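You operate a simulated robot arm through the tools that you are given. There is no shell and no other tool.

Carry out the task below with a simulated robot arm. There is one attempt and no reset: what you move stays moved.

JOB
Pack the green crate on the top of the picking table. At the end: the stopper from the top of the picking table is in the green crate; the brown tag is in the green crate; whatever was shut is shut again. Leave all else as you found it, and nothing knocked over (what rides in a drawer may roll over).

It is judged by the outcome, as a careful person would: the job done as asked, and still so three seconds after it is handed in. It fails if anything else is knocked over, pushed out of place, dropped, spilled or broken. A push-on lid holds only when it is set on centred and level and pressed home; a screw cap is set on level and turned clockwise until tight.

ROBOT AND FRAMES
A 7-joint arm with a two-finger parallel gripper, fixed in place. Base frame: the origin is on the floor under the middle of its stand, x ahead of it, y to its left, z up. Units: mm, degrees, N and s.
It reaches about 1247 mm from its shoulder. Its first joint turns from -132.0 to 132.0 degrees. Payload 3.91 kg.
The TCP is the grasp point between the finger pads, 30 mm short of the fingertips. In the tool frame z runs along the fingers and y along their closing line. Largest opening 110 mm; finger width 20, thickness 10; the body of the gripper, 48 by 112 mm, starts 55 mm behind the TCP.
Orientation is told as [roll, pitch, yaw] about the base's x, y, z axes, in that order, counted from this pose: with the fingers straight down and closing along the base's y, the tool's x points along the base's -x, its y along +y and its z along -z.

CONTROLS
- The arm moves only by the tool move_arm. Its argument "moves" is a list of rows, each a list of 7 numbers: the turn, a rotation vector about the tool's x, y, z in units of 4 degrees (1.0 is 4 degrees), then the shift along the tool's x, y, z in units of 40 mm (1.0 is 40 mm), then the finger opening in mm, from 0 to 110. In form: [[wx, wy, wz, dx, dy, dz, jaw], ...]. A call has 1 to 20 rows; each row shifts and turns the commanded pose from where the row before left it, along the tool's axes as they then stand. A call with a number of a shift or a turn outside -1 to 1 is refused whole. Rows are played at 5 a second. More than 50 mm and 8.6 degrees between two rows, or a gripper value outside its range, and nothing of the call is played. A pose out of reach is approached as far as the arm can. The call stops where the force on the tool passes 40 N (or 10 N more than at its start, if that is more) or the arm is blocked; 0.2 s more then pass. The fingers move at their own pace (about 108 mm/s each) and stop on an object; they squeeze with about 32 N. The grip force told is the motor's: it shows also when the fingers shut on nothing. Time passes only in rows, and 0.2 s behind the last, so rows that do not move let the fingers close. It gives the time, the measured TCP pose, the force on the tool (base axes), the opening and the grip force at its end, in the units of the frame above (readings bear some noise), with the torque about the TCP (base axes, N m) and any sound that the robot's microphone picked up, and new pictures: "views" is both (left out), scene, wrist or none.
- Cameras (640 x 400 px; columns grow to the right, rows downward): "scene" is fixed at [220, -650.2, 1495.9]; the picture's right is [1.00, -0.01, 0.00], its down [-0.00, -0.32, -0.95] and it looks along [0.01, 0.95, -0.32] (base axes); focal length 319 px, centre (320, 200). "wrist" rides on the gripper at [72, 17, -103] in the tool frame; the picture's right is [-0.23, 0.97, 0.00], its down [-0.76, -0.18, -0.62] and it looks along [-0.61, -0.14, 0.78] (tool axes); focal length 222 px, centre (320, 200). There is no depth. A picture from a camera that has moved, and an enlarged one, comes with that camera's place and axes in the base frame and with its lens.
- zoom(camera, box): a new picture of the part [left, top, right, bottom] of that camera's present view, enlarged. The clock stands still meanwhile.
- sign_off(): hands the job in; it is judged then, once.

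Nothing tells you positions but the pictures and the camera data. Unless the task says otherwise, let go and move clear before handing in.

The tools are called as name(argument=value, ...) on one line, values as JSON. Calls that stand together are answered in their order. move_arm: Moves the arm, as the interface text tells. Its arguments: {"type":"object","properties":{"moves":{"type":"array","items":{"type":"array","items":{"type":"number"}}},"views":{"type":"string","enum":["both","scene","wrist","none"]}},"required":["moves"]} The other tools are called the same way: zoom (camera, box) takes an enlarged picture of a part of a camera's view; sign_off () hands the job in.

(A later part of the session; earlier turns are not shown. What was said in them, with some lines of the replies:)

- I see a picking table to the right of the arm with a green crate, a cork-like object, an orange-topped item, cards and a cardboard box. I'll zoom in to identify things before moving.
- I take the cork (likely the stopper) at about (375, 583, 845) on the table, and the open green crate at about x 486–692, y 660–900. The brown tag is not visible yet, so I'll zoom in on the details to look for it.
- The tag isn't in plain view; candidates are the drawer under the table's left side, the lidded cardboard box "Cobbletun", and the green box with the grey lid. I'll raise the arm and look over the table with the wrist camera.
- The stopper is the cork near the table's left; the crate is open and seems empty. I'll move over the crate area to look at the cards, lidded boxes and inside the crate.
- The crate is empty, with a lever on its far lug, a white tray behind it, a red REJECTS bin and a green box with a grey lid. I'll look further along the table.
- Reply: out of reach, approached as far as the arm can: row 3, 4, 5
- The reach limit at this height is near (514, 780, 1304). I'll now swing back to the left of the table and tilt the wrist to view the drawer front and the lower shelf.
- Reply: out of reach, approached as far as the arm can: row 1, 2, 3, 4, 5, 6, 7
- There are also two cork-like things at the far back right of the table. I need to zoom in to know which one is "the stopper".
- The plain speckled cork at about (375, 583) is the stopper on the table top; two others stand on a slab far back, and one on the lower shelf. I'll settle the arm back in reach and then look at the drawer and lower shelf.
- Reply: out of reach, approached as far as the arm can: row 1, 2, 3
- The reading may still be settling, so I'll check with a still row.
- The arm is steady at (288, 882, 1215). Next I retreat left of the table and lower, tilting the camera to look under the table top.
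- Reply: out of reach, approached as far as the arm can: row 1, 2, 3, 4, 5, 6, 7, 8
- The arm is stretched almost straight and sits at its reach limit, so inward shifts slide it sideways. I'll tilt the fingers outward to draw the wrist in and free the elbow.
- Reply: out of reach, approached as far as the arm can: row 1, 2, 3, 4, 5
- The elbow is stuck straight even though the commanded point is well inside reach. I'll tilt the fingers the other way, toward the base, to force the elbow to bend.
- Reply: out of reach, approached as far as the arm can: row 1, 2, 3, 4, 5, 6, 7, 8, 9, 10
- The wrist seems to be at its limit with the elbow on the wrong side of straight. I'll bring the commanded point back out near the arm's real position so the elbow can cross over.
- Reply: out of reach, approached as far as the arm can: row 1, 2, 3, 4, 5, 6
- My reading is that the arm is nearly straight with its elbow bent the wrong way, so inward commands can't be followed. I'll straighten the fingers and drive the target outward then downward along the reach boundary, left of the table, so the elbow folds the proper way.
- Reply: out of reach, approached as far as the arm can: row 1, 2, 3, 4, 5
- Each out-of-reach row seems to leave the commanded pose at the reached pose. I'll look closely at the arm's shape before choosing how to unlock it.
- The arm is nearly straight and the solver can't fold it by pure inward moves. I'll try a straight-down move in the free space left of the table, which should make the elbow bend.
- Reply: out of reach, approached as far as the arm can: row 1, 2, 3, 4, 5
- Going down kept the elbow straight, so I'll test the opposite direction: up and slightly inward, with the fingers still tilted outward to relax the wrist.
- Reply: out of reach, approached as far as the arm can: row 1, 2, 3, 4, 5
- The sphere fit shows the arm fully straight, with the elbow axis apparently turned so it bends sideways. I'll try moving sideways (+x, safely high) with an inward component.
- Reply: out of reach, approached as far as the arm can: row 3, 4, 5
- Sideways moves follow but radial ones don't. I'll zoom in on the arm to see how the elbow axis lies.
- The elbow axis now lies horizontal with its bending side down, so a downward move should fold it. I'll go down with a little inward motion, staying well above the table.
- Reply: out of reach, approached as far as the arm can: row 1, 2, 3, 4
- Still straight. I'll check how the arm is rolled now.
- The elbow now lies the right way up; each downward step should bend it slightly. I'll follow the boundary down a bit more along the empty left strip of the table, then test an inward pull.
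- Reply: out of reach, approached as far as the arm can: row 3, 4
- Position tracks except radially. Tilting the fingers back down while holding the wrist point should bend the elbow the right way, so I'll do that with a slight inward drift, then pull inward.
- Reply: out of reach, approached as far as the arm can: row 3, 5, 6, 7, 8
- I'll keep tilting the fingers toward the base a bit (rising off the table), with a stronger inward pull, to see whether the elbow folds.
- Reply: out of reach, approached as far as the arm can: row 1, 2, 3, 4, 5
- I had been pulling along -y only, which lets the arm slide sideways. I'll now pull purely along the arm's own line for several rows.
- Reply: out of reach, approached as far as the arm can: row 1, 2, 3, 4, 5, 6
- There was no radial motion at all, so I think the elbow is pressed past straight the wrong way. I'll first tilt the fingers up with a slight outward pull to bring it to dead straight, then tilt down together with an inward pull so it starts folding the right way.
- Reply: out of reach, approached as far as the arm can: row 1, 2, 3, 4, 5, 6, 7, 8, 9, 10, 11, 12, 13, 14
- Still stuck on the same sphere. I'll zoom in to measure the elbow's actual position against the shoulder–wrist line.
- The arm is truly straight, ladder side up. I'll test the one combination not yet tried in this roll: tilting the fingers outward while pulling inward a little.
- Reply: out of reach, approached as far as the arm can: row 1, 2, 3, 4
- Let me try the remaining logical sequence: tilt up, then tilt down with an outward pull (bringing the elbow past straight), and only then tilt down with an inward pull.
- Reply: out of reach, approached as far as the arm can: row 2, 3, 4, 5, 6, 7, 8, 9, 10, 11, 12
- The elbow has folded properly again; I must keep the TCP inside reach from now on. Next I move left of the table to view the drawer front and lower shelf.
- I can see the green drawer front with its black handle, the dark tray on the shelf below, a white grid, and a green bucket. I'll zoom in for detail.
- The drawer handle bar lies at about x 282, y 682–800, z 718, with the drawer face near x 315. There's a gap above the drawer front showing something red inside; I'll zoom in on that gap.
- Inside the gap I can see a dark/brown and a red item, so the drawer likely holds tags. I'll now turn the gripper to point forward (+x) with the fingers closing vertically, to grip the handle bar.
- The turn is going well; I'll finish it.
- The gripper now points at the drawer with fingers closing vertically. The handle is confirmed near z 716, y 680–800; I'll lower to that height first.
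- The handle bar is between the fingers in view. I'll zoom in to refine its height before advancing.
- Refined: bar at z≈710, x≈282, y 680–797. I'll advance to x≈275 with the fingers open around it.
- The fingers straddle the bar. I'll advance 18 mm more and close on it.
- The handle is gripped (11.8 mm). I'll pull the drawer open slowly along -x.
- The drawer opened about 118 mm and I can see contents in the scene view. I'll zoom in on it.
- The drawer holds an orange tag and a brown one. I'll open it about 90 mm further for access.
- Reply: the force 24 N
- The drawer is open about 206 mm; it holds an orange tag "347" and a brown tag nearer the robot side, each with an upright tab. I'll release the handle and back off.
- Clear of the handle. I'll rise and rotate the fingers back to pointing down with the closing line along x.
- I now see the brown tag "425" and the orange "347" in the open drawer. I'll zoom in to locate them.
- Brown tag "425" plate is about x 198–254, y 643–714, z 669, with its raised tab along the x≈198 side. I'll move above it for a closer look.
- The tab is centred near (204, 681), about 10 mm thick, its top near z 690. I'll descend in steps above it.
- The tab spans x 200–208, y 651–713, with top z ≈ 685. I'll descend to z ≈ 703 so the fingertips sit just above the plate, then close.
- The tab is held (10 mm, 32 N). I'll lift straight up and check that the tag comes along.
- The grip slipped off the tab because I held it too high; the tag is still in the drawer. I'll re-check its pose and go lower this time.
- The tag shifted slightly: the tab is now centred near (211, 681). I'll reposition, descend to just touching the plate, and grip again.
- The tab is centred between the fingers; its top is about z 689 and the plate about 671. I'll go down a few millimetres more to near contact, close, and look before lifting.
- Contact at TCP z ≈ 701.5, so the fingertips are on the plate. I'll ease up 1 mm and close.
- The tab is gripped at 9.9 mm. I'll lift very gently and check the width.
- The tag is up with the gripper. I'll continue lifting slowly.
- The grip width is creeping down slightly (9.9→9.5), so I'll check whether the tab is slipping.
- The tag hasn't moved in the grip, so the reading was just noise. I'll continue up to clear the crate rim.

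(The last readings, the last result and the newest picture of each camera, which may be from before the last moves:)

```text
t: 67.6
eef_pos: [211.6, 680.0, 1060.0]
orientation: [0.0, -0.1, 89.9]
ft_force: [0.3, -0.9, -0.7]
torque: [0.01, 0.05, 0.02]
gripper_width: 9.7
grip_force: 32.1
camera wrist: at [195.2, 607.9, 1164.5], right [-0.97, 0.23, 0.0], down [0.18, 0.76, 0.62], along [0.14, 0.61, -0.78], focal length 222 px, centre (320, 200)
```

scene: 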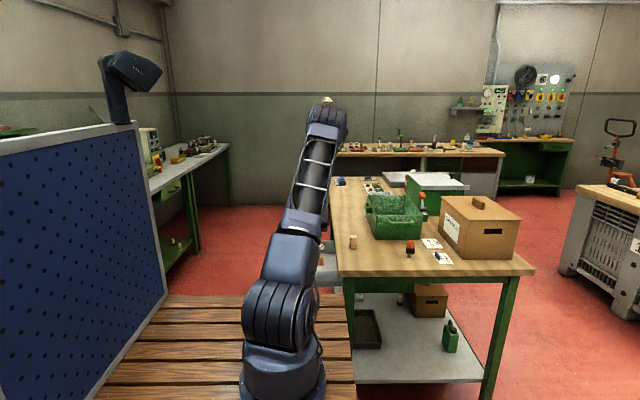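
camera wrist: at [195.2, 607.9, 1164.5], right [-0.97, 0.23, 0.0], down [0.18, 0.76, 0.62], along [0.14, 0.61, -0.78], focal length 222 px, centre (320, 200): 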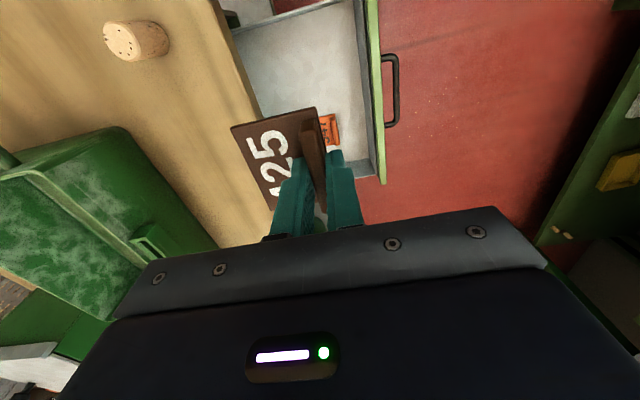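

The tag is secure at z 1060. Now I carry it over to the crate, aiming for TCP (588, 770).

move_arm(moves=[[0, 0, 0, -0.05, -0.2, 0, 0], [0, 0, 0, -0.1, -0.4, 0, 0], [0, 0, 0, -0.15, -0.6, 0, 0], [0, 0, 0, -0.2, -0.8, 0, 0], [0, 0, 0, -0.2, -0.8, 0, 0], [0, 0, 0, -0.2, -0.8, 0, 0], [0, 0, 0, -0.2, -0.8, 0, 0], [0, 0, 0, -0.2, -0.8, 0, 0], [0, 0, 0, -0.2, -0.8, 0, 0], [0, 0, 0, -0.2, -0.8, 0, 0], [0, 0, 0, -0.2, -0.8, 0, 0], [0, 0, 0, -0.2, -0.8, 0, 0], [0, 0, 0, -0.15, -0.5, 0, 0], [0, 0, 0, -0.05, -0.3, 0, 0]], views="both")

```text
t: 70.6
eef_pos: [579.2, 773.0, 1062.9]
orientation: [0.0, -0.1, 89.9]
ft_force: [0.2, 0.0, 0.2]
torque: [-0.02, 0.01, -0.01]
gripper_width: 9.9
grip_force: 32.3
camera wrist: at [563.6, 699.8, 1165.8], right [-0.97, 0.23, 0.0], down [0.18, 0.76, 0.62], along [0.14, 0.61, -0.78], focal length 222 px, centre (320, 200)
```

scene: 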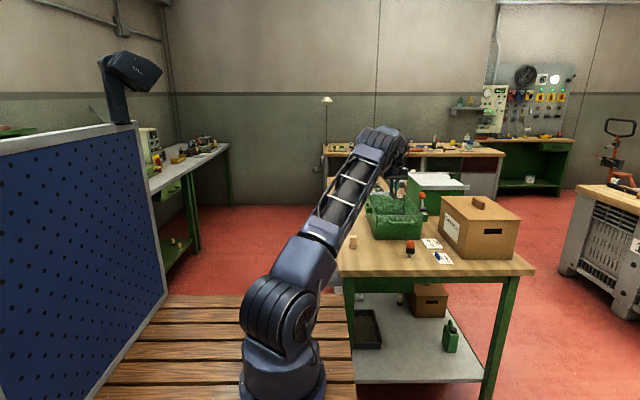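
wrist: 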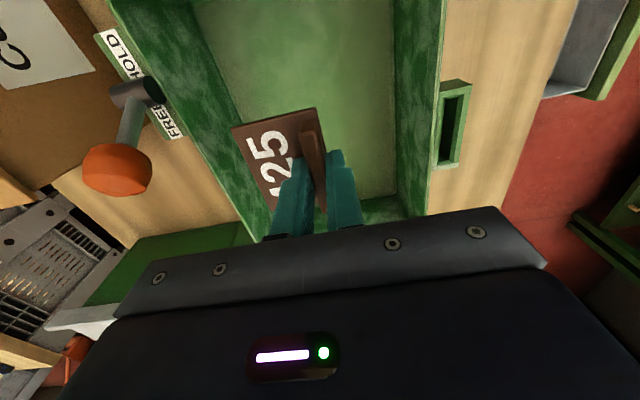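

The tag is over the crate interior (x 483–685), clear of the lever. I'll lower it into the crate.

move_arm(moves=[[0, 0, 0, 0, -0.1, 0.2, 0], [0, 0, 0, 0, 0, 0.4, 0], [0, 0, 0, 0, 0, 0.5, 0], [0, 0, 0, 0, 0, 0.5, 0], [0, 0, 0, 0, 0, 0.5, 0], [0, 0, 0, 0, 0, 0.5, 0], [0, 0, 0, 0, 0, 0.5, 0], [0, 0, 0, 0, 0, 0.4, 0], [0, 0, 0, 0, 0, 0.3, 0], [0, 0, 0, 0, 0, 0.15, 0]], views="both")

```text
t: 72.8
eef_pos: [583.4, 773.2, 904.1]
orientation: [0.0, -0.1, 90.0]
ft_force: [-1.0, -1.0, 3.6]
torque: [-0.11, 0.0, -0.02]
gripper_width: 9.3
grip_force: 31.9
camera wrist: at [567.2, 700.6, 1006.8], right [-0.97, 0.23, 0.0], down [0.18, 0.76, 0.62], along [0.14, 0.61, -0.78], focal length 222 px, centre (320, 200)
```

scene: 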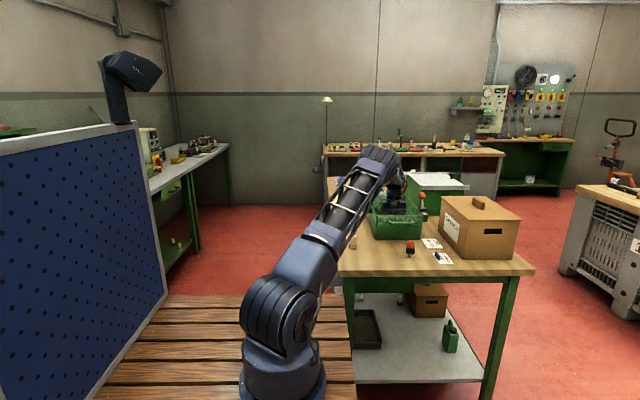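
wrist: 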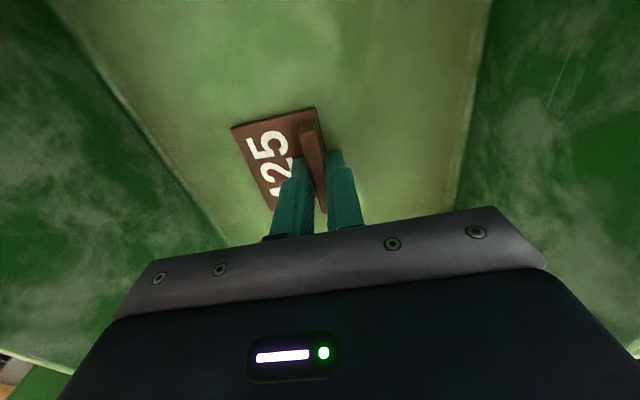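

A small upward force suggests the tag is just touching the crate floor. I'll lower 2 mm more to confirm.

move_arm(moves=[[0, 0, 0, 0, 0, 0.04, 0], [0, 0, 0, 0, 0, 0.03, 0], [0, 0, 0, 0, 0, 0, 0]], views="wrist")

zoom(camera="wrist", box=[200, 80, 420, 240])

```text
t: 73.6
eef_pos: [583.0, 773.7, 903.3]
orientation: [-0.1, -0.3, 90.0]
ft_force: [0.7, 0.9, 27.0]
torque: [-0.36, -0.13, 0.02]
gripper_width: 9.4
grip_force: 31.7
camera wrist: at [567.0, 700.4, 1006.2], right [-0.97, 0.23, 0.0], down [0.18, 0.76, 0.63], along [0.14, 0.61, -0.78], focal length 222 px, centre (320, 200)
```

wrist: 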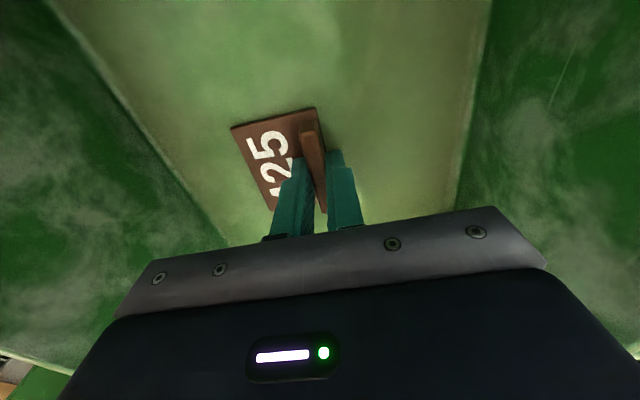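

```text
2.50 times, centred on (310, 160) of wrist
camera zoom: at [567.0, 700.4, 1006.2], right [-0.97, 0.23, 0.0], down [0.18, 0.76, 0.63], along [0.14, 0.61, -0.78], focal length 555 px, centre (345, 300)
```

zoom: 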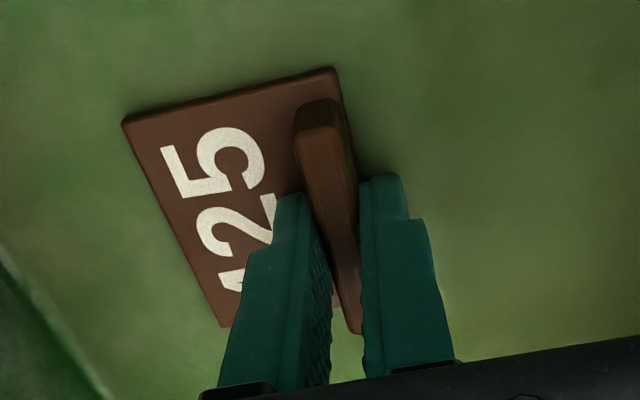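

Firm contact, so the tag is on the crate floor. I'll ease up, open the fingers and rise out.

move_arm(moves=[[0, 0, 0, 0, 0, -0.06, 0], [0, 0, 0, 0, 0, 0, 36], [0, 0, 0, 0, 0, 0, 36], [0, 0, 0, 0, 0, -0.3, 36], [0, 0, 0, 0, 0, -0.8, 36], [0, 0, 0, 0, 0, -1, 40], [0, 0, 0, 0, 0, -1, 40], [0, 0, 0, 0, 0, -1, 40]], views="both")

```text
t: 75.4
eef_pos: [582.9, 772.0, 1066.0]
orientation: [0.0, 0.0, 89.9]
ft_force: [0.0, 0.7, -0.9]
torque: [-0.01, -0.01, 0.02]
gripper_width: 40.0
grip_force: 0.0
camera wrist: at [567.0, 700.7, 1169.9], right [-0.97, 0.23, 0.0], down [0.18, 0.76, 0.62], along [0.14, 0.61, -0.78], focal length 222 px, centre (320, 200)
```

scene: 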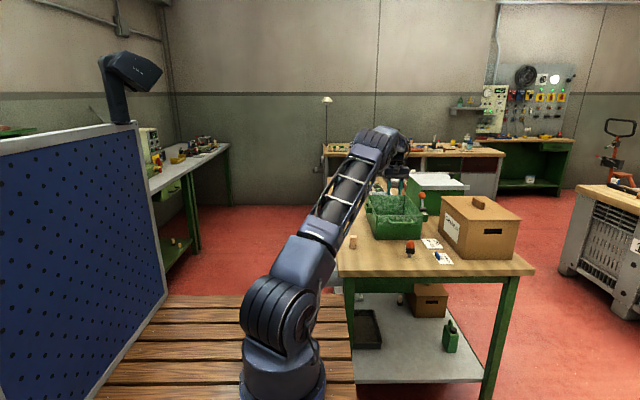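
wrist: 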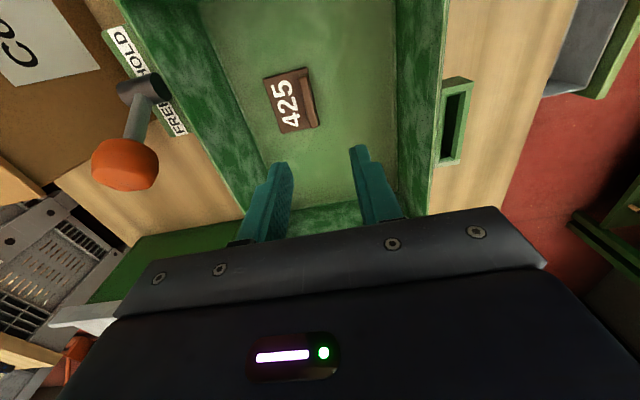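

The brown tag is in the crate. Next I move above the stopper, near (375, 586), to refine its position.

move_arm(moves=[[0, 0, 0, 0.4, 0.4, 0, 80], [0, 0, 0, 0.66, 0.74, 0, 80], [0, 0, 0, 0.66, 0.74, 0, 80], [0, 0, 0, 0.66, 0.74, 0, 80], [0, 0, 0, 0.66, 0.74, 0, 80], [0, 0, 0, 0.66, 0.74, 0, 80], [0, 0, 0, 0.66, 0.74, 0, 80], [0, 0, 0, 0.3, 0.36, 0, 80]], views="both")

zoom(camera="wrist", box=[200, 20, 440, 220])

zoom(camera="scene", box=[340, 180, 460, 260])

```text
t: 77.2
eef_pos: [374.1, 585.3, 1066.6]
orientation: [0.0, -0.1, 90.0]
ft_force: [0.9, 0.0, -0.6]
torque: [-0.03, 0.01, 0.0]
gripper_width: 79.8
grip_force: 0.1
camera wrist: at [359.2, 513.1, 1170.2], right [-0.97, 0.23, 0.0], down [0.18, 0.76, 0.62], along [0.14, 0.61, -0.78], focal length 222 px, centre (320, 200)
```

scene: 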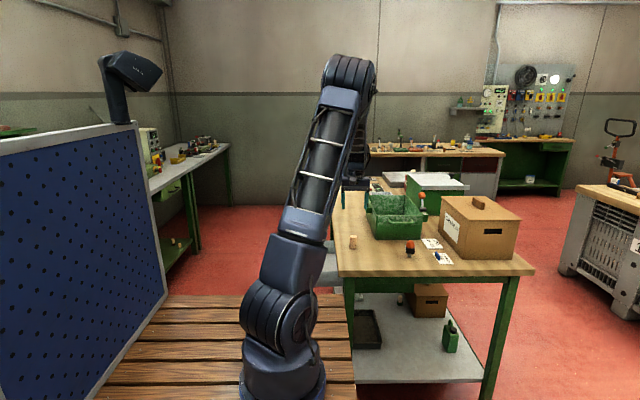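
wrist: 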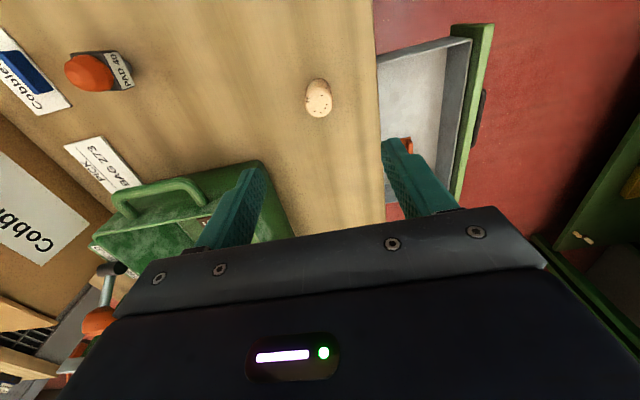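

```text
2.00 times, centred on (320, 120) of wrist
camera zoom: at [359.2, 513.1, 1170.2], right [-0.97, 0.23, 0.0], down [0.18, 0.76, 0.62], along [0.14, 0.61, -0.78], focal length 444 px, centre (320, 360)
```

zoom: 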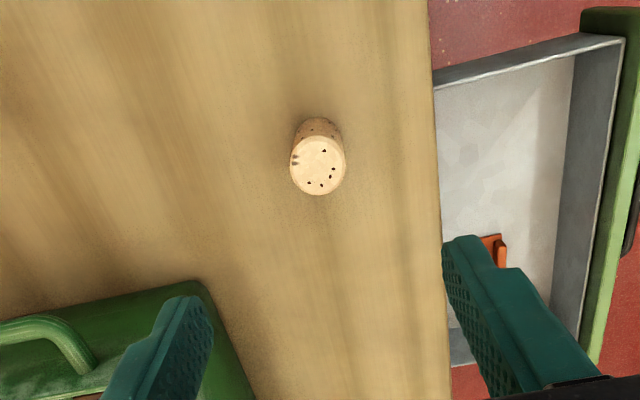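

```text
5.00 times, centred on (400, 220) of scene
camera zoom: at [220.0, -650.2, 1495.9], right [1.0, -0.01, 0.0], down [0.0, -0.32, -0.95], along [0.01, 0.95, -0.32], focal length 1594 px, centre (-80, 100)
```

zoom: 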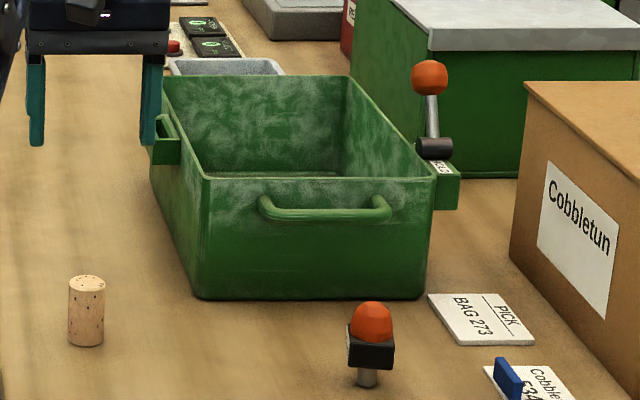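

The stopper's axis is near (375, 582), about 30 mm wide and 50 mm tall, with its top near z 911. I'll descend around it, stopping higher first to verify.

move_arm(moves=[[0, 0, 0, 0.08, -0.03, 0.8, 70], [0, 0, 0, 0, 0, 0.9, 70], [0, 0, 0, 0, 0, 0.9, 70], [0, 0, 0, 0, 0, 0.6, 70]], views="both")

zoom(camera="scene", box=[320, 190, 400, 260])

zoom(camera="wrist", box=[200, 80, 440, 240])

```text
t: 78.2
eef_pos: [377.8, 582.9, 938.8]
orientation: [0.0, -0.1, 90.0]
ft_force: [0.5, 0.4, 0.2]
torque: [0.01, -0.02, -0.03]
gripper_width: 70.2
grip_force: 0.1
camera wrist: at [360.6, 510.7, 1043.2], right [-0.97, 0.23, 0.0], down [0.18, 0.76, 0.62], along [0.14, 0.61, -0.78], focal length 222 px, centre (320, 200)
```

scene: 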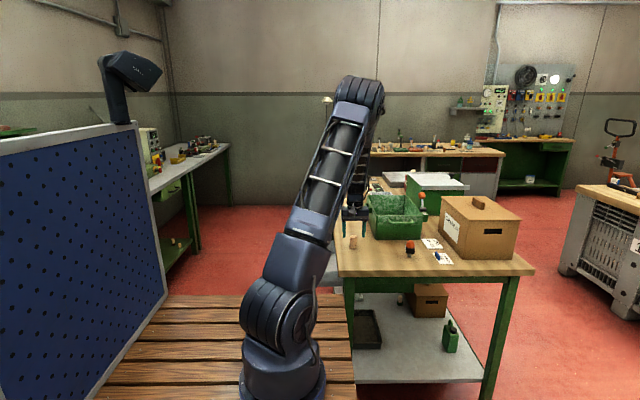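
wrist: 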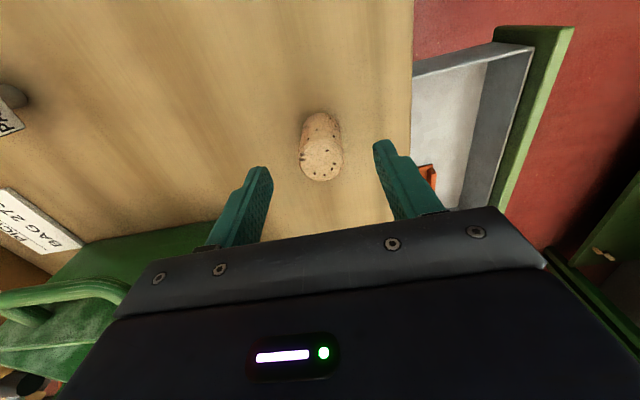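

```text
5.71 times, centred on (360, 225) of scene
camera zoom: at [220.0, -650.2, 1495.9], right [1.0, -0.01, 0.0], down [0.0, -0.32, -0.95], along [0.01, 0.95, -0.32], focal length 1822 px, centre (91, 57)
```

zoom: 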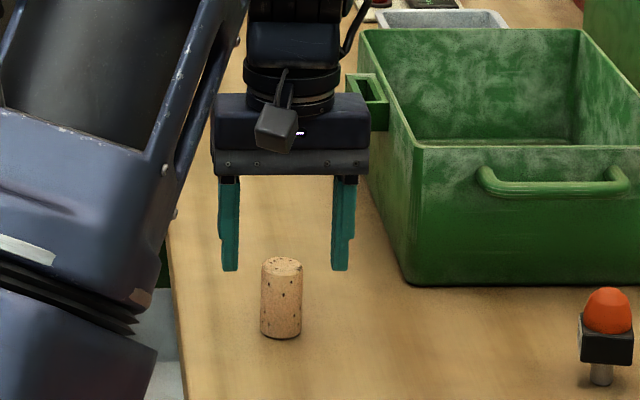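

```text
2.50 times, centred on (320, 160) of wrist
camera zoom: at [360.6, 510.7, 1043.2], right [-0.97, 0.23, 0.0], down [0.18, 0.76, 0.62], along [0.14, 0.61, -0.78], focal length 555 px, centre (320, 300)
```

zoom: 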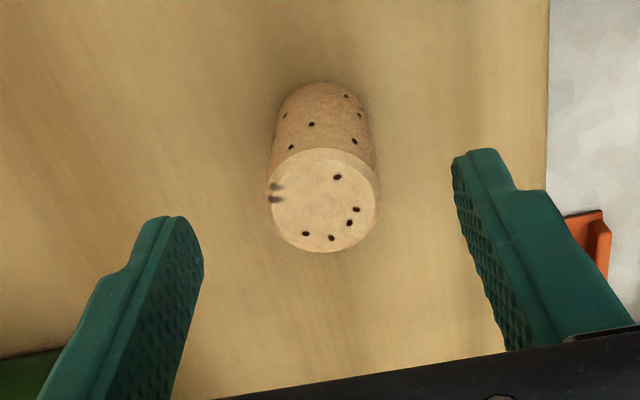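

The stopper is centred between the fingers. I'll descend 39 mm and close on it.

move_arm(moves=[[0, 0, 0, 0.02, 0.05, 0.5, 70], [0, 0, 0, 0, 0, 0.47, 70], [0, 0, 0, 0, 0, 0, 15], [0, 0, 0, 0, 0, 0, 15], [0, 0, 0, 0, 0, 0, 15]], views="wrist")

```text
t: 79.4
eef_pos: [375.1, 581.6, 899.3]
orientation: [-0.1, -0.1, 90.0]
ft_force: [0.0, 0.1, 0.6]
torque: [-0.01, 0.0, -0.02]
gripper_width: 29.2
grip_force: 31.7
camera wrist: at [358.5, 509.8, 1003.9], right [-0.97, 0.23, 0.0], down [0.18, 0.76, 0.62], along [0.14, 0.61, -0.78], focal length 222 px, centre (320, 200)
```

wrist: 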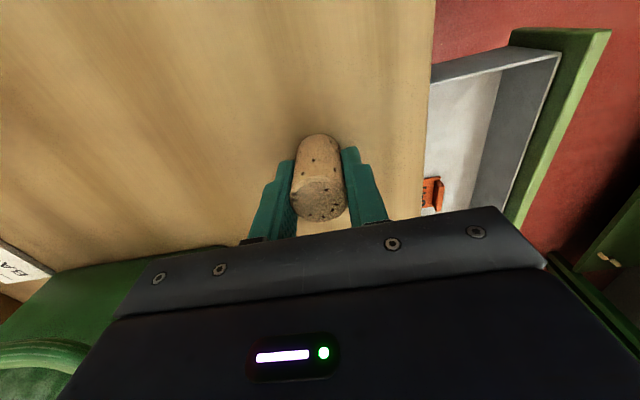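

The stopper is held (29 mm). I'll lift it clear of the crate rim.

move_arm(moves=[[0, 0, 0, 0, 0, -0.15, 15], [0, 0, 0, 0, 0, -0.4, 15], [0, 0, 0, 0, 0, -0.7, 15], [0, 0, 0, 0, 0, -0.8, 15], [0, 0, 0, 0, 0, -0.8, 15], [0, 0, 0, 0, 0, -0.8, 15], [0, 0, 0, 0, 0, -0.4, 15]], views="wrist")

```text
t: 81.0
eef_pos: [373.6, 582.4, 1060.5]
orientation: [0.0, -0.1, 89.9]
ft_force: [0.2, -0.6, -0.5]
torque: [-0.02, 0.03, 0.01]
gripper_width: 29.4
grip_force: 32.1
camera wrist: at [358.6, 509.3, 1164.9], right [-0.97, 0.23, 0.0], down [0.18, 0.76, 0.62], along [0.14, 0.61, -0.78], focal length 222 px, centre (320, 200)
```

wrist: 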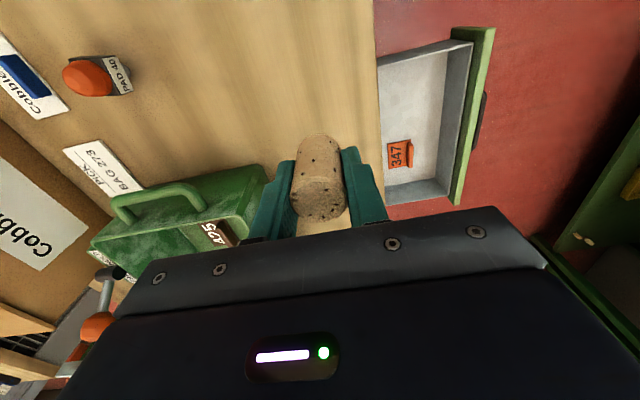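

Lifted cleanly. Now I carry it over the crate to about (585, 708), in front of the tag.

move_arm(moves=[[0, 0, 0, -0.2, -0.35, 0, 15], [0, 0, 0, -0.45, -0.75, 0, 15], [0, 0, 0, -0.45, -0.75, 0, 15], [0, 0, 0, -0.45, -0.75, 0, 15], [0, 0, 0, -0.45, -0.75, 0, 15], [0, 0, 0, -0.45, -0.75, 0, 15], [0, 0, 0, -0.45, -0.75, 0, 15], [0, 0, 0, -0.2, -0.4, 0, 15], [0, 0, 0, 0, 0, 0, 15]], views="both")

zoom(camera="wrist", box=[100, 0, 500, 240])

```text
t: 83.0
eef_pos: [585.6, 705.5, 1062.0]
orientation: [0.0, -0.1, 90.1]
ft_force: [0.1, -1.1, -0.2]
torque: [-0.02, 0.0, -0.03]
gripper_width: 29.3
grip_force: 31.3
camera wrist: at [568.9, 633.9, 1165.9], right [-0.97, 0.23, 0.0], down [0.18, 0.76, 0.62], along [0.14, 0.61, -0.78], focal length 222 px, centre (320, 200)
```

scene: 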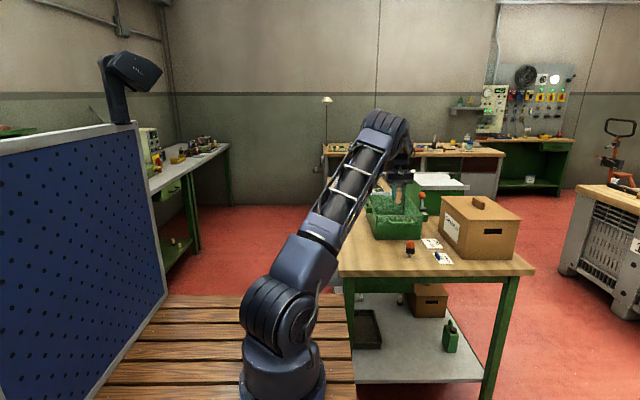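
wrist: 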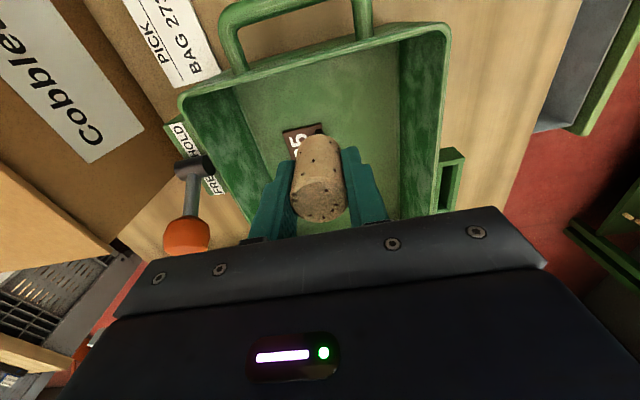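

```text
1.60 times, centred on (300, 120) of wrist
camera zoom: at [568.9, 633.9, 1165.9], right [-0.97, 0.23, 0.0], down [0.18, 0.76, 0.62], along [0.14, 0.61, -0.78], focal length 355 px, centre (352, 328)
```

zoom: 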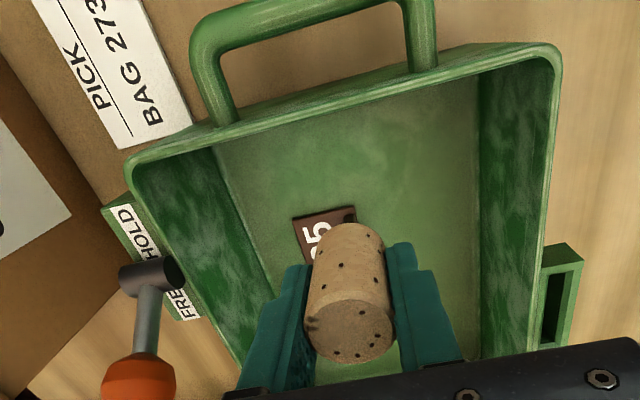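

The interior front wall is near y 653 and the tag's front edge near y 735, so (585, 705) is clear. I'll lower the stopper.

move_arm(moves=[[0, 0, 0, 0, 0, 0.3, 15], [0, 0, 0, 0, 0, 0.6, 15], [0, 0, 0, 0, 0, 0.7, 15], [0, 0, 0, 0, 0, 0.7, 15], [0, 0, 0, 0, 0, 0.7, 15], [0, 0, 0, 0, 0, 0.4, 15], [0, 0, 0, 0, 0, 0.2, 15], [0, 0, 0, 0, 0, 0.1, 15], [0, 0, 0, 0, 0, 0, 15]], views="both")

```text
t: 85.0
eef_pos: [584.3, 706.9, 913.8]
orientation: [0.0, -0.1, 90.0]
ft_force: [0.2, 0.0, -1.0]
torque: [0.01, 0.02, 0.01]
gripper_width: 29.4
grip_force: 31.9
camera wrist: at [568.2, 633.7, 1017.6], right [-0.97, 0.23, 0.0], down [0.18, 0.76, 0.62], along [0.14, 0.61, -0.78], focal length 222 px, centre (320, 200)
```

scene: 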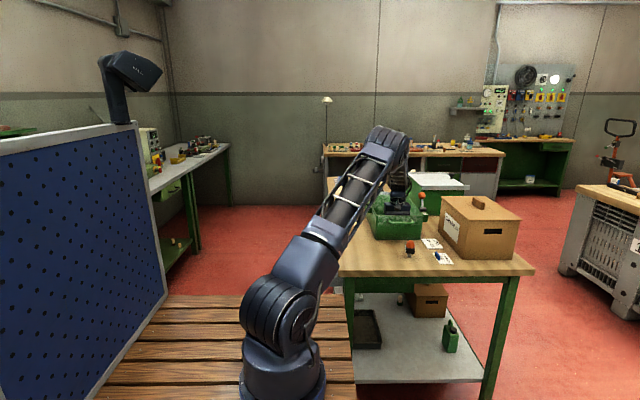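
wrist: 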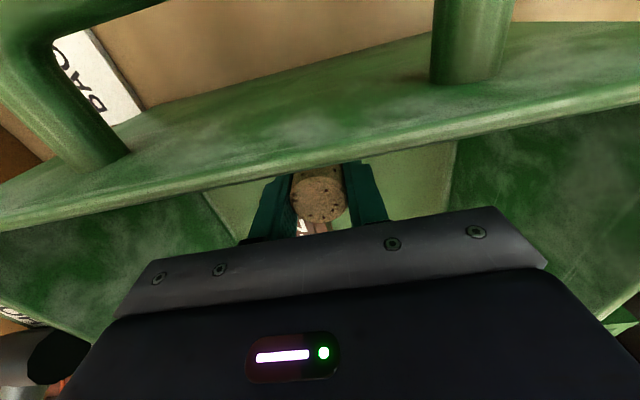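

Almost at the floor. I'll step down gently to contact.

move_arm(moves=[[0, 0, 0, 0, 0, 0.08, 15], [0, 0, 0, 0, 0, 0.05, 15], [0, 0, 0, 0, 0, 0.03, 15], [0, 0, 0, 0, 0, 0, 15]], views="none")

```text
t: 86.0
eef_pos: [584.1, 706.1, 908.1]
orientation: [0.0, -0.2, 90.0]
ft_force: [-0.1, -1.3, 2.2]
torque: [-0.04, -0.03, 0.04]
gripper_width: 29.4
grip_force: 32.4
```

move_arm(moves=[[0, 0, 0, 0, 0, 0.03, 15], [0, 0, 0, 0, 0, 0.02, 15], [0, 0, 0, 0, 0, 0, 15]], views="none")

```text
t: 86.8
eef_pos: [583.8, 705.8, 906.3]
orientation: [-0.2, -0.2, 90.0]
ft_force: [1.3, 1.1, 22.6]
torque: [-0.07, -0.05, 0.01]
gripper_width: 28.8
grip_force: 31.9
```

The stopper is resting on the crate floor. I'll ease off slightly, open and rise straight up.

move_arm(moves=[[0, 0, 0, 0, 0, -0.03, 15], [0, 0, 0, 0, 0, 0, 40], [0, 0, 0, 0, 0, 0, 60], [0, 0, 0, 0, 0, 0, 60], [0, 0, 0, 0, 0, -0.4, 60], [0, 0, 0, 0, 0, -0.9, 60], [0, 0, 0, 0, 0, -1, 60], [0, 0, 0, 0, 0, -1, 60], [0, 0, 0, 0, 0, -0.8, 60]], views="both")

zoom(camera="wrist", box=[100, 0, 500, 240])

```text
t: 88.8
eef_pos: [583.1, 706.0, 1069.6]
orientation: [0.0, -0.1, 89.9]
ft_force: [0.5, -0.1, -0.9]
torque: [0.04, 0.03, 0.0]
gripper_width: 60.0
grip_force: 0.0
camera wrist: at [567.6, 634.3, 1174.2], right [-0.97, 0.23, 0.0], down [0.18, 0.76, 0.62], along [0.14, 0.61, -0.78], focal length 222 px, centre (320, 200)
```

scene: 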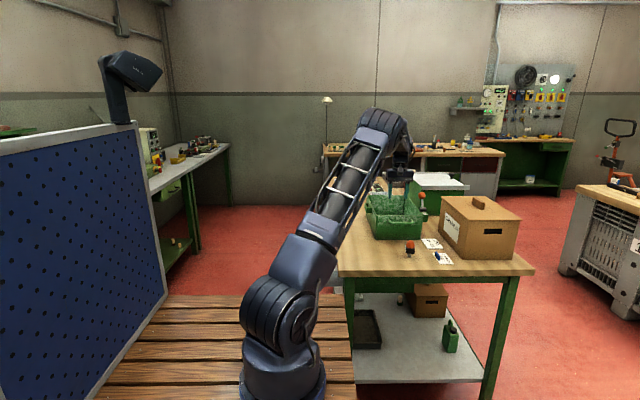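
wrist: 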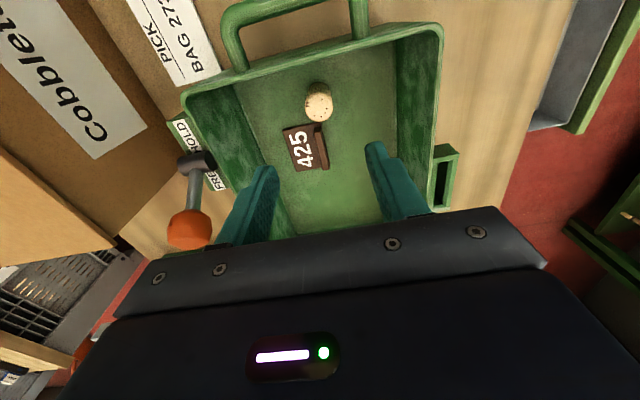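

```text
1.60 times, centred on (300, 120) of wrist
camera zoom: at [567.6, 634.3, 1174.2], right [-0.97, 0.23, 0.0], down [0.18, 0.76, 0.62], along [0.14, 0.61, -0.78], focal length 355 px, centre (352, 328)
```

zoom: 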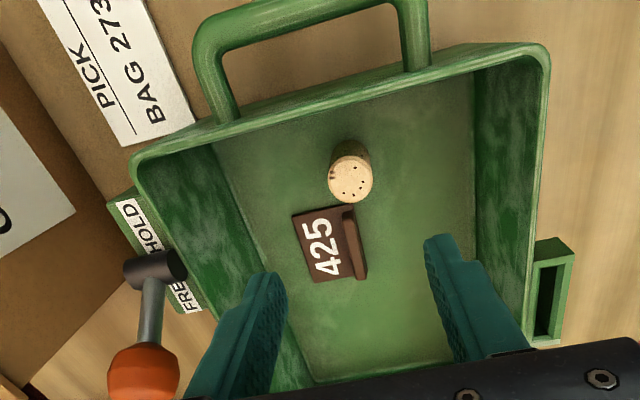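

Both items are in the crate, with the stopper standing. Now I go back left of the table to shut the drawer.

move_arm(moves=[[0, 0, 0, 0, 0.5, 0, 60], [0, 0, 0, -0.05, 1, 0, 60], [0, 0, 0, -0.06, 1, 0, 60], [0, 0, 0, -0.06, 1, 0, 60], [0, 0, 0, -0.06, 1, 0, 60], [0, 0, 0, -0.06, 1, 0, 60], [0, 0, 0, -0.06, 1, 0, 60], [0, 0, 0, -0.06, 1, 0.2, 60], [0, 0, 0, -0.06, 1, 0.2, 60], [0, 0, 0, -0.06, 1, 0.3, 60], [0, 0, 0, -0.06, 1, 0.3, 60], [0, 0, 0, -0.06, 1, 0.3, 60], [0, 0, 0, -0.06, 1, 0.3, 60], [0, 0, 0, -0.06, 1, 0.3, 60], [0, 0, 0, -0.06, 1, 0.3, 60], [0, 0, 0, -0.05, 0.6, 0.2, 60]], views="both")

```text
t: 92.2
eef_pos: [-18.6, 742.9, 974.4]
orientation: [-0.1, -0.2, 90.0]
ft_force: [1.0, 0.0, -0.1]
torque: [0.0, 0.03, -0.01]
gripper_width: 59.8
grip_force: 0.0
camera wrist: at [-35.0, 670.0, 1078.1], right [-0.97, 0.23, 0.0], down [0.18, 0.76, 0.62], along [0.14, 0.61, -0.78], focal length 222 px, centre (320, 200)
```

scene: 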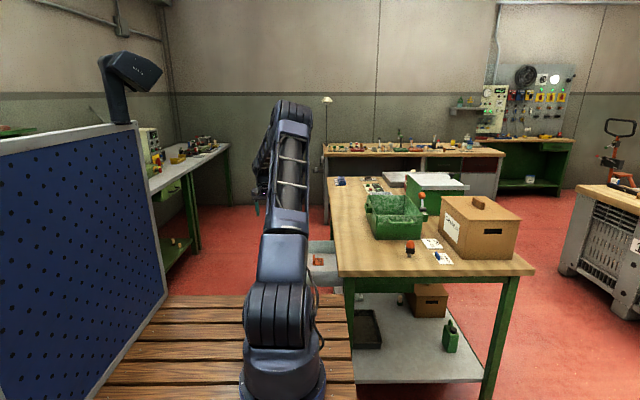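
wrist: 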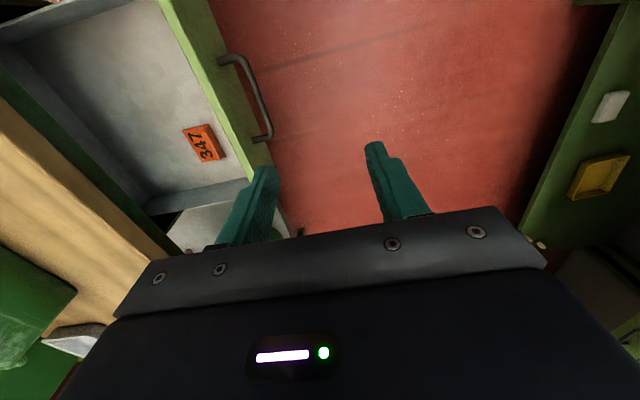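

Now I rotate the gripper to point forward again with fingers closing vertically.

move_arm(moves=[[1, 0, 0, 0, 0, 0, 60], [1, 0, 0, 0, 0, 0, 60], [1, 0, 0, 0, 0, 0, 60], [1, 0, 0, 0, 0, 0, 60], [1, 0, 0, 0, 0, 0, 60], [1, 0, 0, 0, 0, 0, 60], [1, 0, 0, 0, 0, 0, 60], [1, 0, 0, 0, 0, 0, 60], [1, 0, 0, 0, 0, 0, 60], [1, 0, 0, 0, 0, 0, 60], [1, 0, 0, 0, 0, 0, 60], [1, 0, 0, 0, 0, 0, 60], [1, 0, 0, 0, 0, 0, 60], [1, 0, 0, 0, 0, 0, 60], [1, 0, 0, 0, 0, 0, 60], [1, 0, 0, 0, 0, 0, 60], [1, 0, 0, 0, 0, 0, 60], [1, 0, 0, 0, 0, 0, 60], [1, 0, 0, 0, 0, 0, 60], [1, 0, 0, 0, 0, 0, 60]], views="none")

move_arm(moves=[[1, 0, 0, 0, 0, 0, 60], [1, 0, 0, 0, 0, 0, 60], [0.5, 0, 0, 0, 0, 0, 60], [0, 0, 0, 0, 0.8, 0, 60], [0, 0, 0, 0, 1, 0, 60], [0, 0, 0, 0, 1, 0, 60], [0, 0, 0, 0, 1, 0, 60], [0, 0, 0, 0, 1, 0, 60], [0, 0, 0, 0, 1, 0, 60], [0, 0, 0, 0, 0.8, 0, 60], [0, 0, 0, 0, 0, 0, 60]], views="both")

```text
t: 96.4
eef_pos: [-19.7, 742.5, 975.2]
orientation: [-80.2, 0.0, 89.9]
ft_force: [0.6, -1.3, -0.9]
torque: [0.01, 0.0, 0.0]
gripper_width: 60.1
grip_force: 0.2
```

```text
t: 98.8
eef_pos: [-19.4, 742.8, 711.6]
orientation: [-90.0, -0.1, 90.0]
ft_force: [-1.5, -0.5, 0.7]
torque: [0.01, -0.03, 0.02]
gripper_width: 60.1
grip_force: 0.1
camera wrist: at [-121.8, 669.9, 693.9], right [0.0, 0.23, -0.97], down [-0.62, 0.76, 0.18], along [0.78, 0.61, 0.14], focal length 222 px, centre (320, 200)
```

scene: 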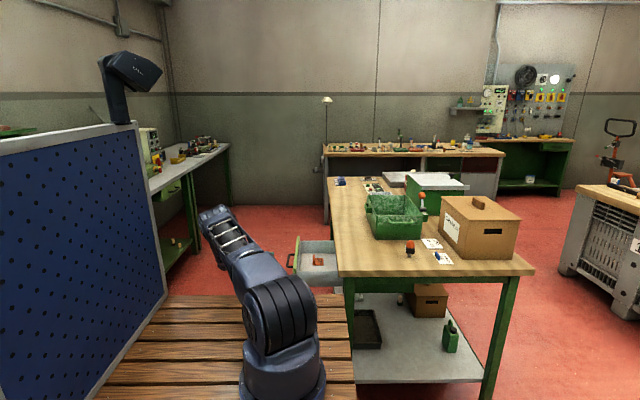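
wrist: 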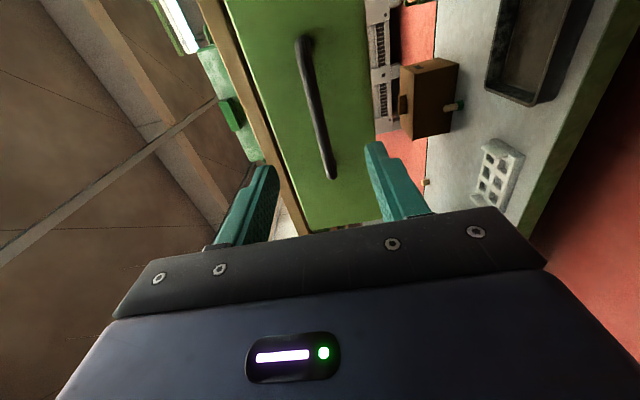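

The handle is aligned at x≈76, z≈709. I'll advance to x≈66 and grip it.

move_arm(moves=[[0, 0, 0, 0, 0.04, 0.7, 60], [0, 0, 0, 0, 0, 0.8, 60], [0, 0, 0, 0, 0, 0.63, 60], [0, 0, 0, 0, 0, 0, 5], [0, 0, 0, 0, 0, 0, 5], [0, 0, 0, 0, 0, 0, 5]], views="wrist")

```text
t: 100.2
eef_pos: [64.9, 741.9, 710.8]
orientation: [-90.1, -0.2, 90.0]
ft_force: [0.5, -2.9, 25.0]
torque: [-0.23, -0.33, -1.16]
gripper_width: 11.7
grip_force: 45.1
camera wrist: at [-37.3, 669.5, 693.2], right [0.0, 0.23, -0.97], down [-0.62, 0.76, 0.18], along [0.78, 0.61, 0.14], focal length 222 px, centre (320, 200)
```

wrist: 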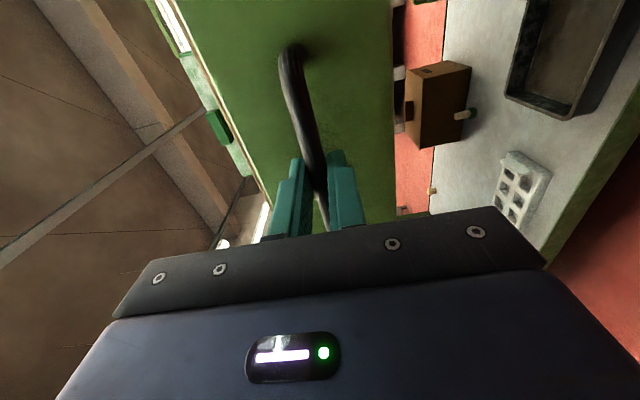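

Gripped. I'll relieve the small vertical load and push the drawer closed.

move_arm(moves=[[0, 0, 0, 0, -0.03, 0, 5], [0, 0, 0, 0, 0, 0.2, 5], [0, 0, 0, 0, 0, 0.4, 5], [0, 0, 0, 0, 0, 0.4, 5], [0, 0, 0, 0, 0, 0.4, 5], [0, 0, 0, 0, 0, 0.4, 5], [0, 0, 0, 0, 0, 0.4, 5], [0, 0, 0, 0, 0, 0.4, 5], [0, 0, 0, 0, 0, 0.4, 5], [0, 0, 0, 0, 0, 0.4, 5], [0, 0, 0, 0, 0, 0.4, 5], [0, 0, 0, 0, 0, 0.4, 5], [0, 0, 0, 0, 0, 0.3, 5]], views="both")

```text
t: 103.0
eef_pos: [245.9, 740.7, 710.0]
orientation: [-90.0, 0.0, 90.0]
ft_force: [2.1, 13.0, -4.9]
torque: [-0.06, 0.02, 0.53]
gripper_width: 11.9
grip_force: 45.3
camera wrist: at [143.7, 669.3, 693.6], right [0.0, 0.23, -0.97], down [-0.62, 0.76, 0.18], along [0.78, 0.61, 0.14], focal length 222 px, centre (320, 200)
```

scene: 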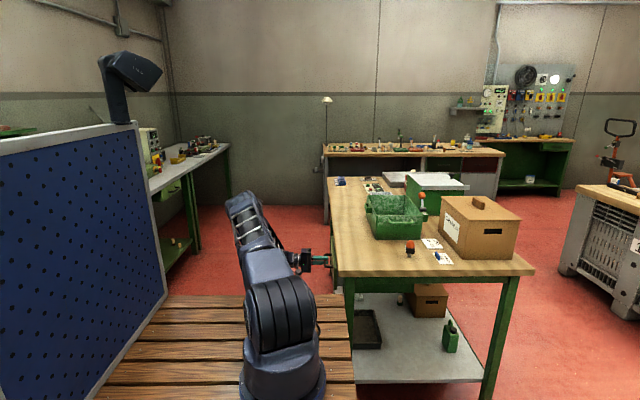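
wrist: 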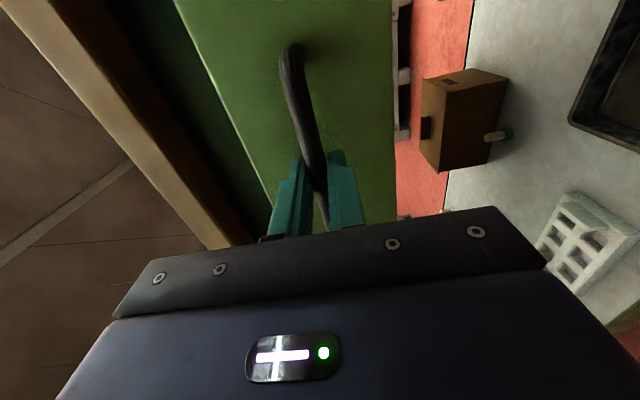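

About 25 mm to go; I'll push slowly to the stop.

move_arm(moves=[[0, 0, 0, 0, 0, 0.2, 5], [0, 0, 0, 0, 0, 0.15, 5], [0, 0, 0, 0, 0, 0.1, 5], [0, 0, 0, 0, 0, 0.1, 5], [0, 0, 0, 0, 0, 0.05, 5], [0, 0, 0, 0, 0, 0.05, 5], [0, 0, 0, 0, 0, 0, 5]], views="wrist")

```text
t: 104.6
eef_pos: [271.3, 741.6, 710.1]
orientation: [-90.0, 0.0, 90.1]
ft_force: [-22.7, -15.9, -0.5]
torque: [-0.06, 0.05, -0.77]
gripper_width: 12.1
grip_force: 44.6
camera wrist: at [167.6, 669.3, 693.6], right [0.0, 0.23, -0.97], down [-0.62, 0.76, 0.18], along [0.78, 0.61, 0.14], focal length 222 px, centre (320, 200)
```

wrist: 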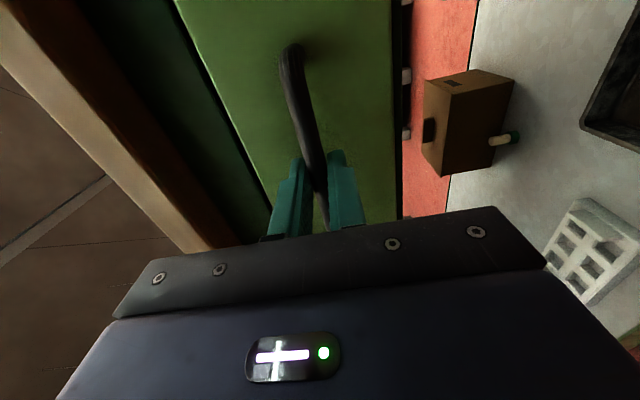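

The drawer is at its stop (−23 N) and the view matches the original closed one. I'll release the handle and back away.

move_arm(moves=[[0, 0, 0, 0, 0, 0, 50], [0, 0, 0, 0, 0, 0, 50], [0, 0, 0, 0, 0, -0.4, 50], [0, 0, 0, 0, 0, -0.8, 50], [0, 0, 0, 0, 0, -1, 50], [0, 0, 0, 0, 0, -1, 50]], views="both")

zoom(camera="wrist", box=[200, 0, 460, 240])

zoom(camera="scene", box=[320, 180, 480, 300])

```text
t: 106.0
eef_pos: [143.2, 742.1, 709.3]
orientation: [-90.0, -0.1, 90.0]
ft_force: [-0.2, -0.1, -0.7]
torque: [-0.02, -0.01, -0.01]
gripper_width: 50.3
grip_force: 0.1
camera wrist: at [41.7, 669.9, 693.4], right [0.0, 0.23, -0.97], down [-0.62, 0.76, 0.18], along [0.78, 0.61, 0.14], focal length 222 px, centre (320, 200)
```

scene: 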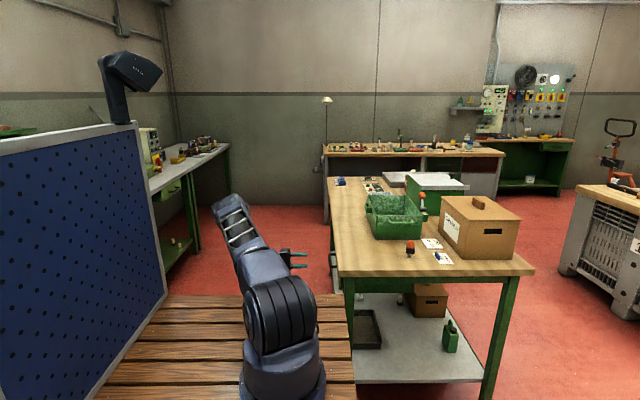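
wrist: 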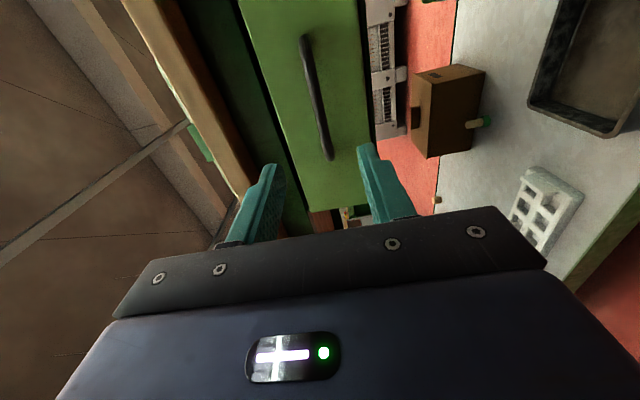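

```text
1.67 times, centred on (330, 120) of wrist
camera zoom: at [41.7, 669.9, 693.4], right [0.0, 0.23, -0.97], down [-0.62, 0.76, 0.18], along [0.78, 0.61, 0.14], focal length 370 px, centre (303, 333)
```

zoom: 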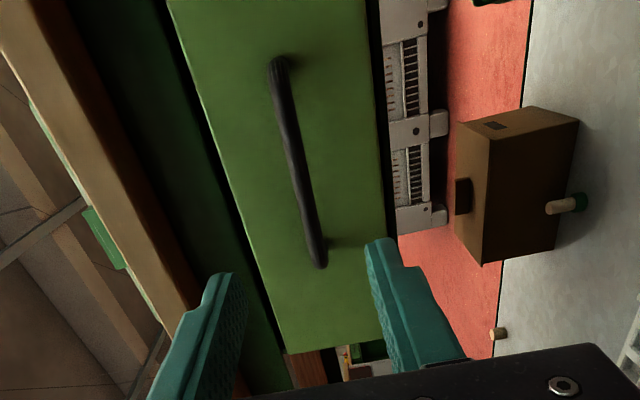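

```text
3.33 times, centred on (400, 240) of scene
camera zoom: at [220.0, -650.2, 1495.9], right [1.0, -0.01, 0.0], down [0.0, -0.32, -0.95], along [0.01, 0.95, -0.32], focal length 1063 px, centre (53, 67)
```

zoom: 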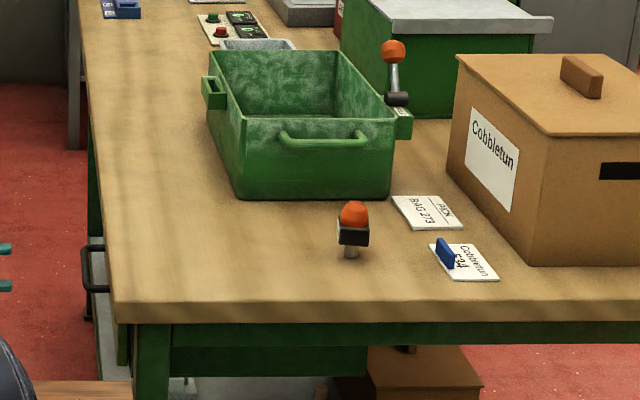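

The drawer is shut and the table looks as before apart from the packed items. I'll retreat a bit more and do a final check of the scene.

move_arm(moves=[[0, 0, 0, 0, 0, -1, 50], [0, 0, 0, 0, 0, -1, 50], [0, 0, 0, 0, -1, 0, 50], [0, 0, 0, 0, -1, 0, 50], [0, 0, 0, 0, -1, 0, 50], [0, 0, 0, 0, 0, 0, 50]], views="both")

zoom(camera="scene", box=[320, 240, 400, 300])

zoom(camera="scene", box=[320, 160, 540, 290])

```text
t: 107.4
eef_pos: [63.4, 741.1, 829.6]
orientation: [-90.0, -0.1, 89.9]
ft_force: [-0.2, -0.3, 0.0]
torque: [-0.02, 0.0, -0.02]
gripper_width: 50.0
grip_force: 0.0
camera wrist: at [-38.4, 668.7, 813.1], right [0.0, 0.23, -0.97], down [-0.62, 0.76, 0.18], along [0.78, 0.61, 0.14], focal length 222 px, centre (320, 200)
```

scene: 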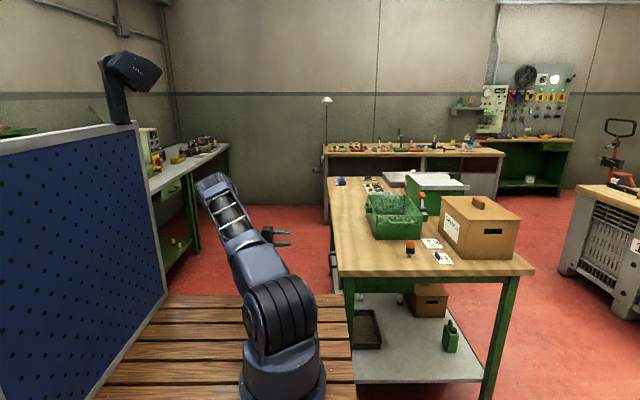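
wrist: 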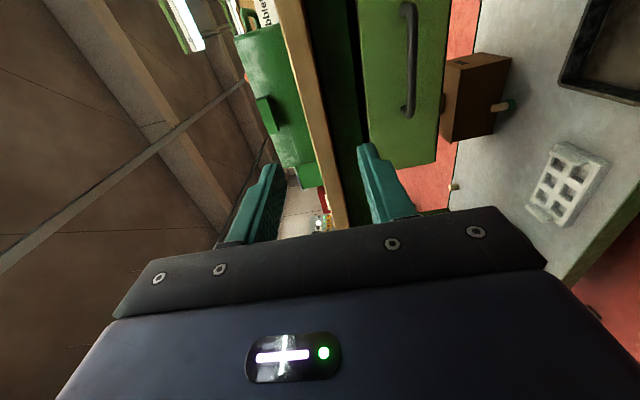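

```text
6.67 times, centred on (360, 270) of scene
camera zoom: at [220.0, -650.2, 1495.9], right [1.0, -0.01, 0.0], down [0.0, -0.32, -0.95], along [0.01, 0.95, -0.32], focal length 2125 px, centre (53, -267)
```

zoom: 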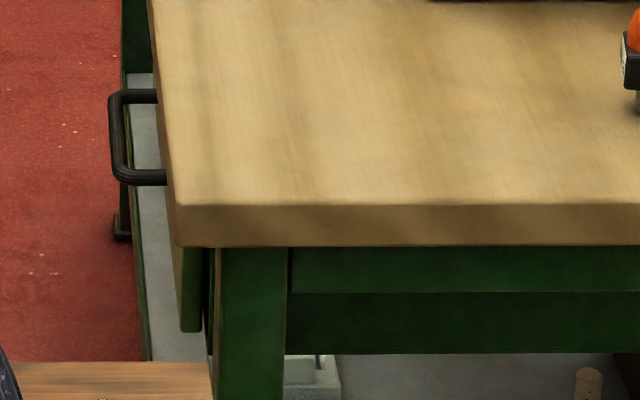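

```text
2.91 times, centred on (430, 225) of scene
camera zoom: at [220.0, -650.2, 1495.9], right [1.0, -0.01, 0.0], down [0.0, -0.32, -0.95], along [0.01, 0.95, -0.32], focal length 927 px, centre (0, 127)
```

zoom: 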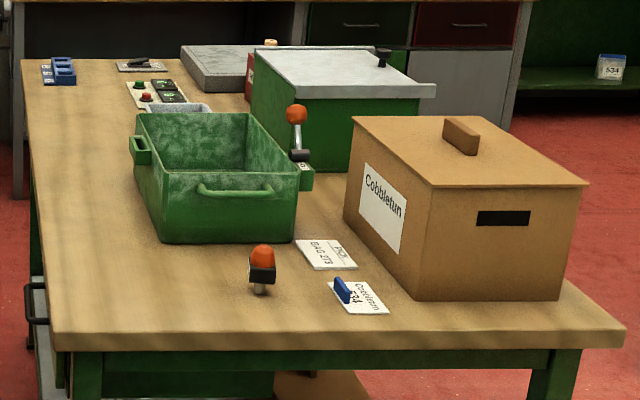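

The drawer handle sits exactly where it did at the start, and the crate, cards and boxes haven't moved. The brown tag and the stopper are in the green crate and the arm is clear, so I'm handing the job in.

sign_off()

```text
The job is handed in.
```

The green crate is packed. The cork stopper from the picking-table top and the brown tag ("425") are both resting on the crate floor, with the stopper standing upright.

- **Tag:** it was in the drawer under the table's left side. My first grip slipped off its tab and shifted it a few millimetres inside the drawer, and the second grip held. I didn't touch the orange tag ("347") in the same drawer.
- **Drawer:** I pushed it back to its stop, and in the final picture its handle is where it was at the start.
- **Everything else:** nothing was knocked over or moved that I could see. I left the other cork-like pieces alone: two on the slab at the back and one on the lower shelf.
- **Arm:** it stretched to its reach limit early on and took several moves in free space to free. It ended open and clear of the table.
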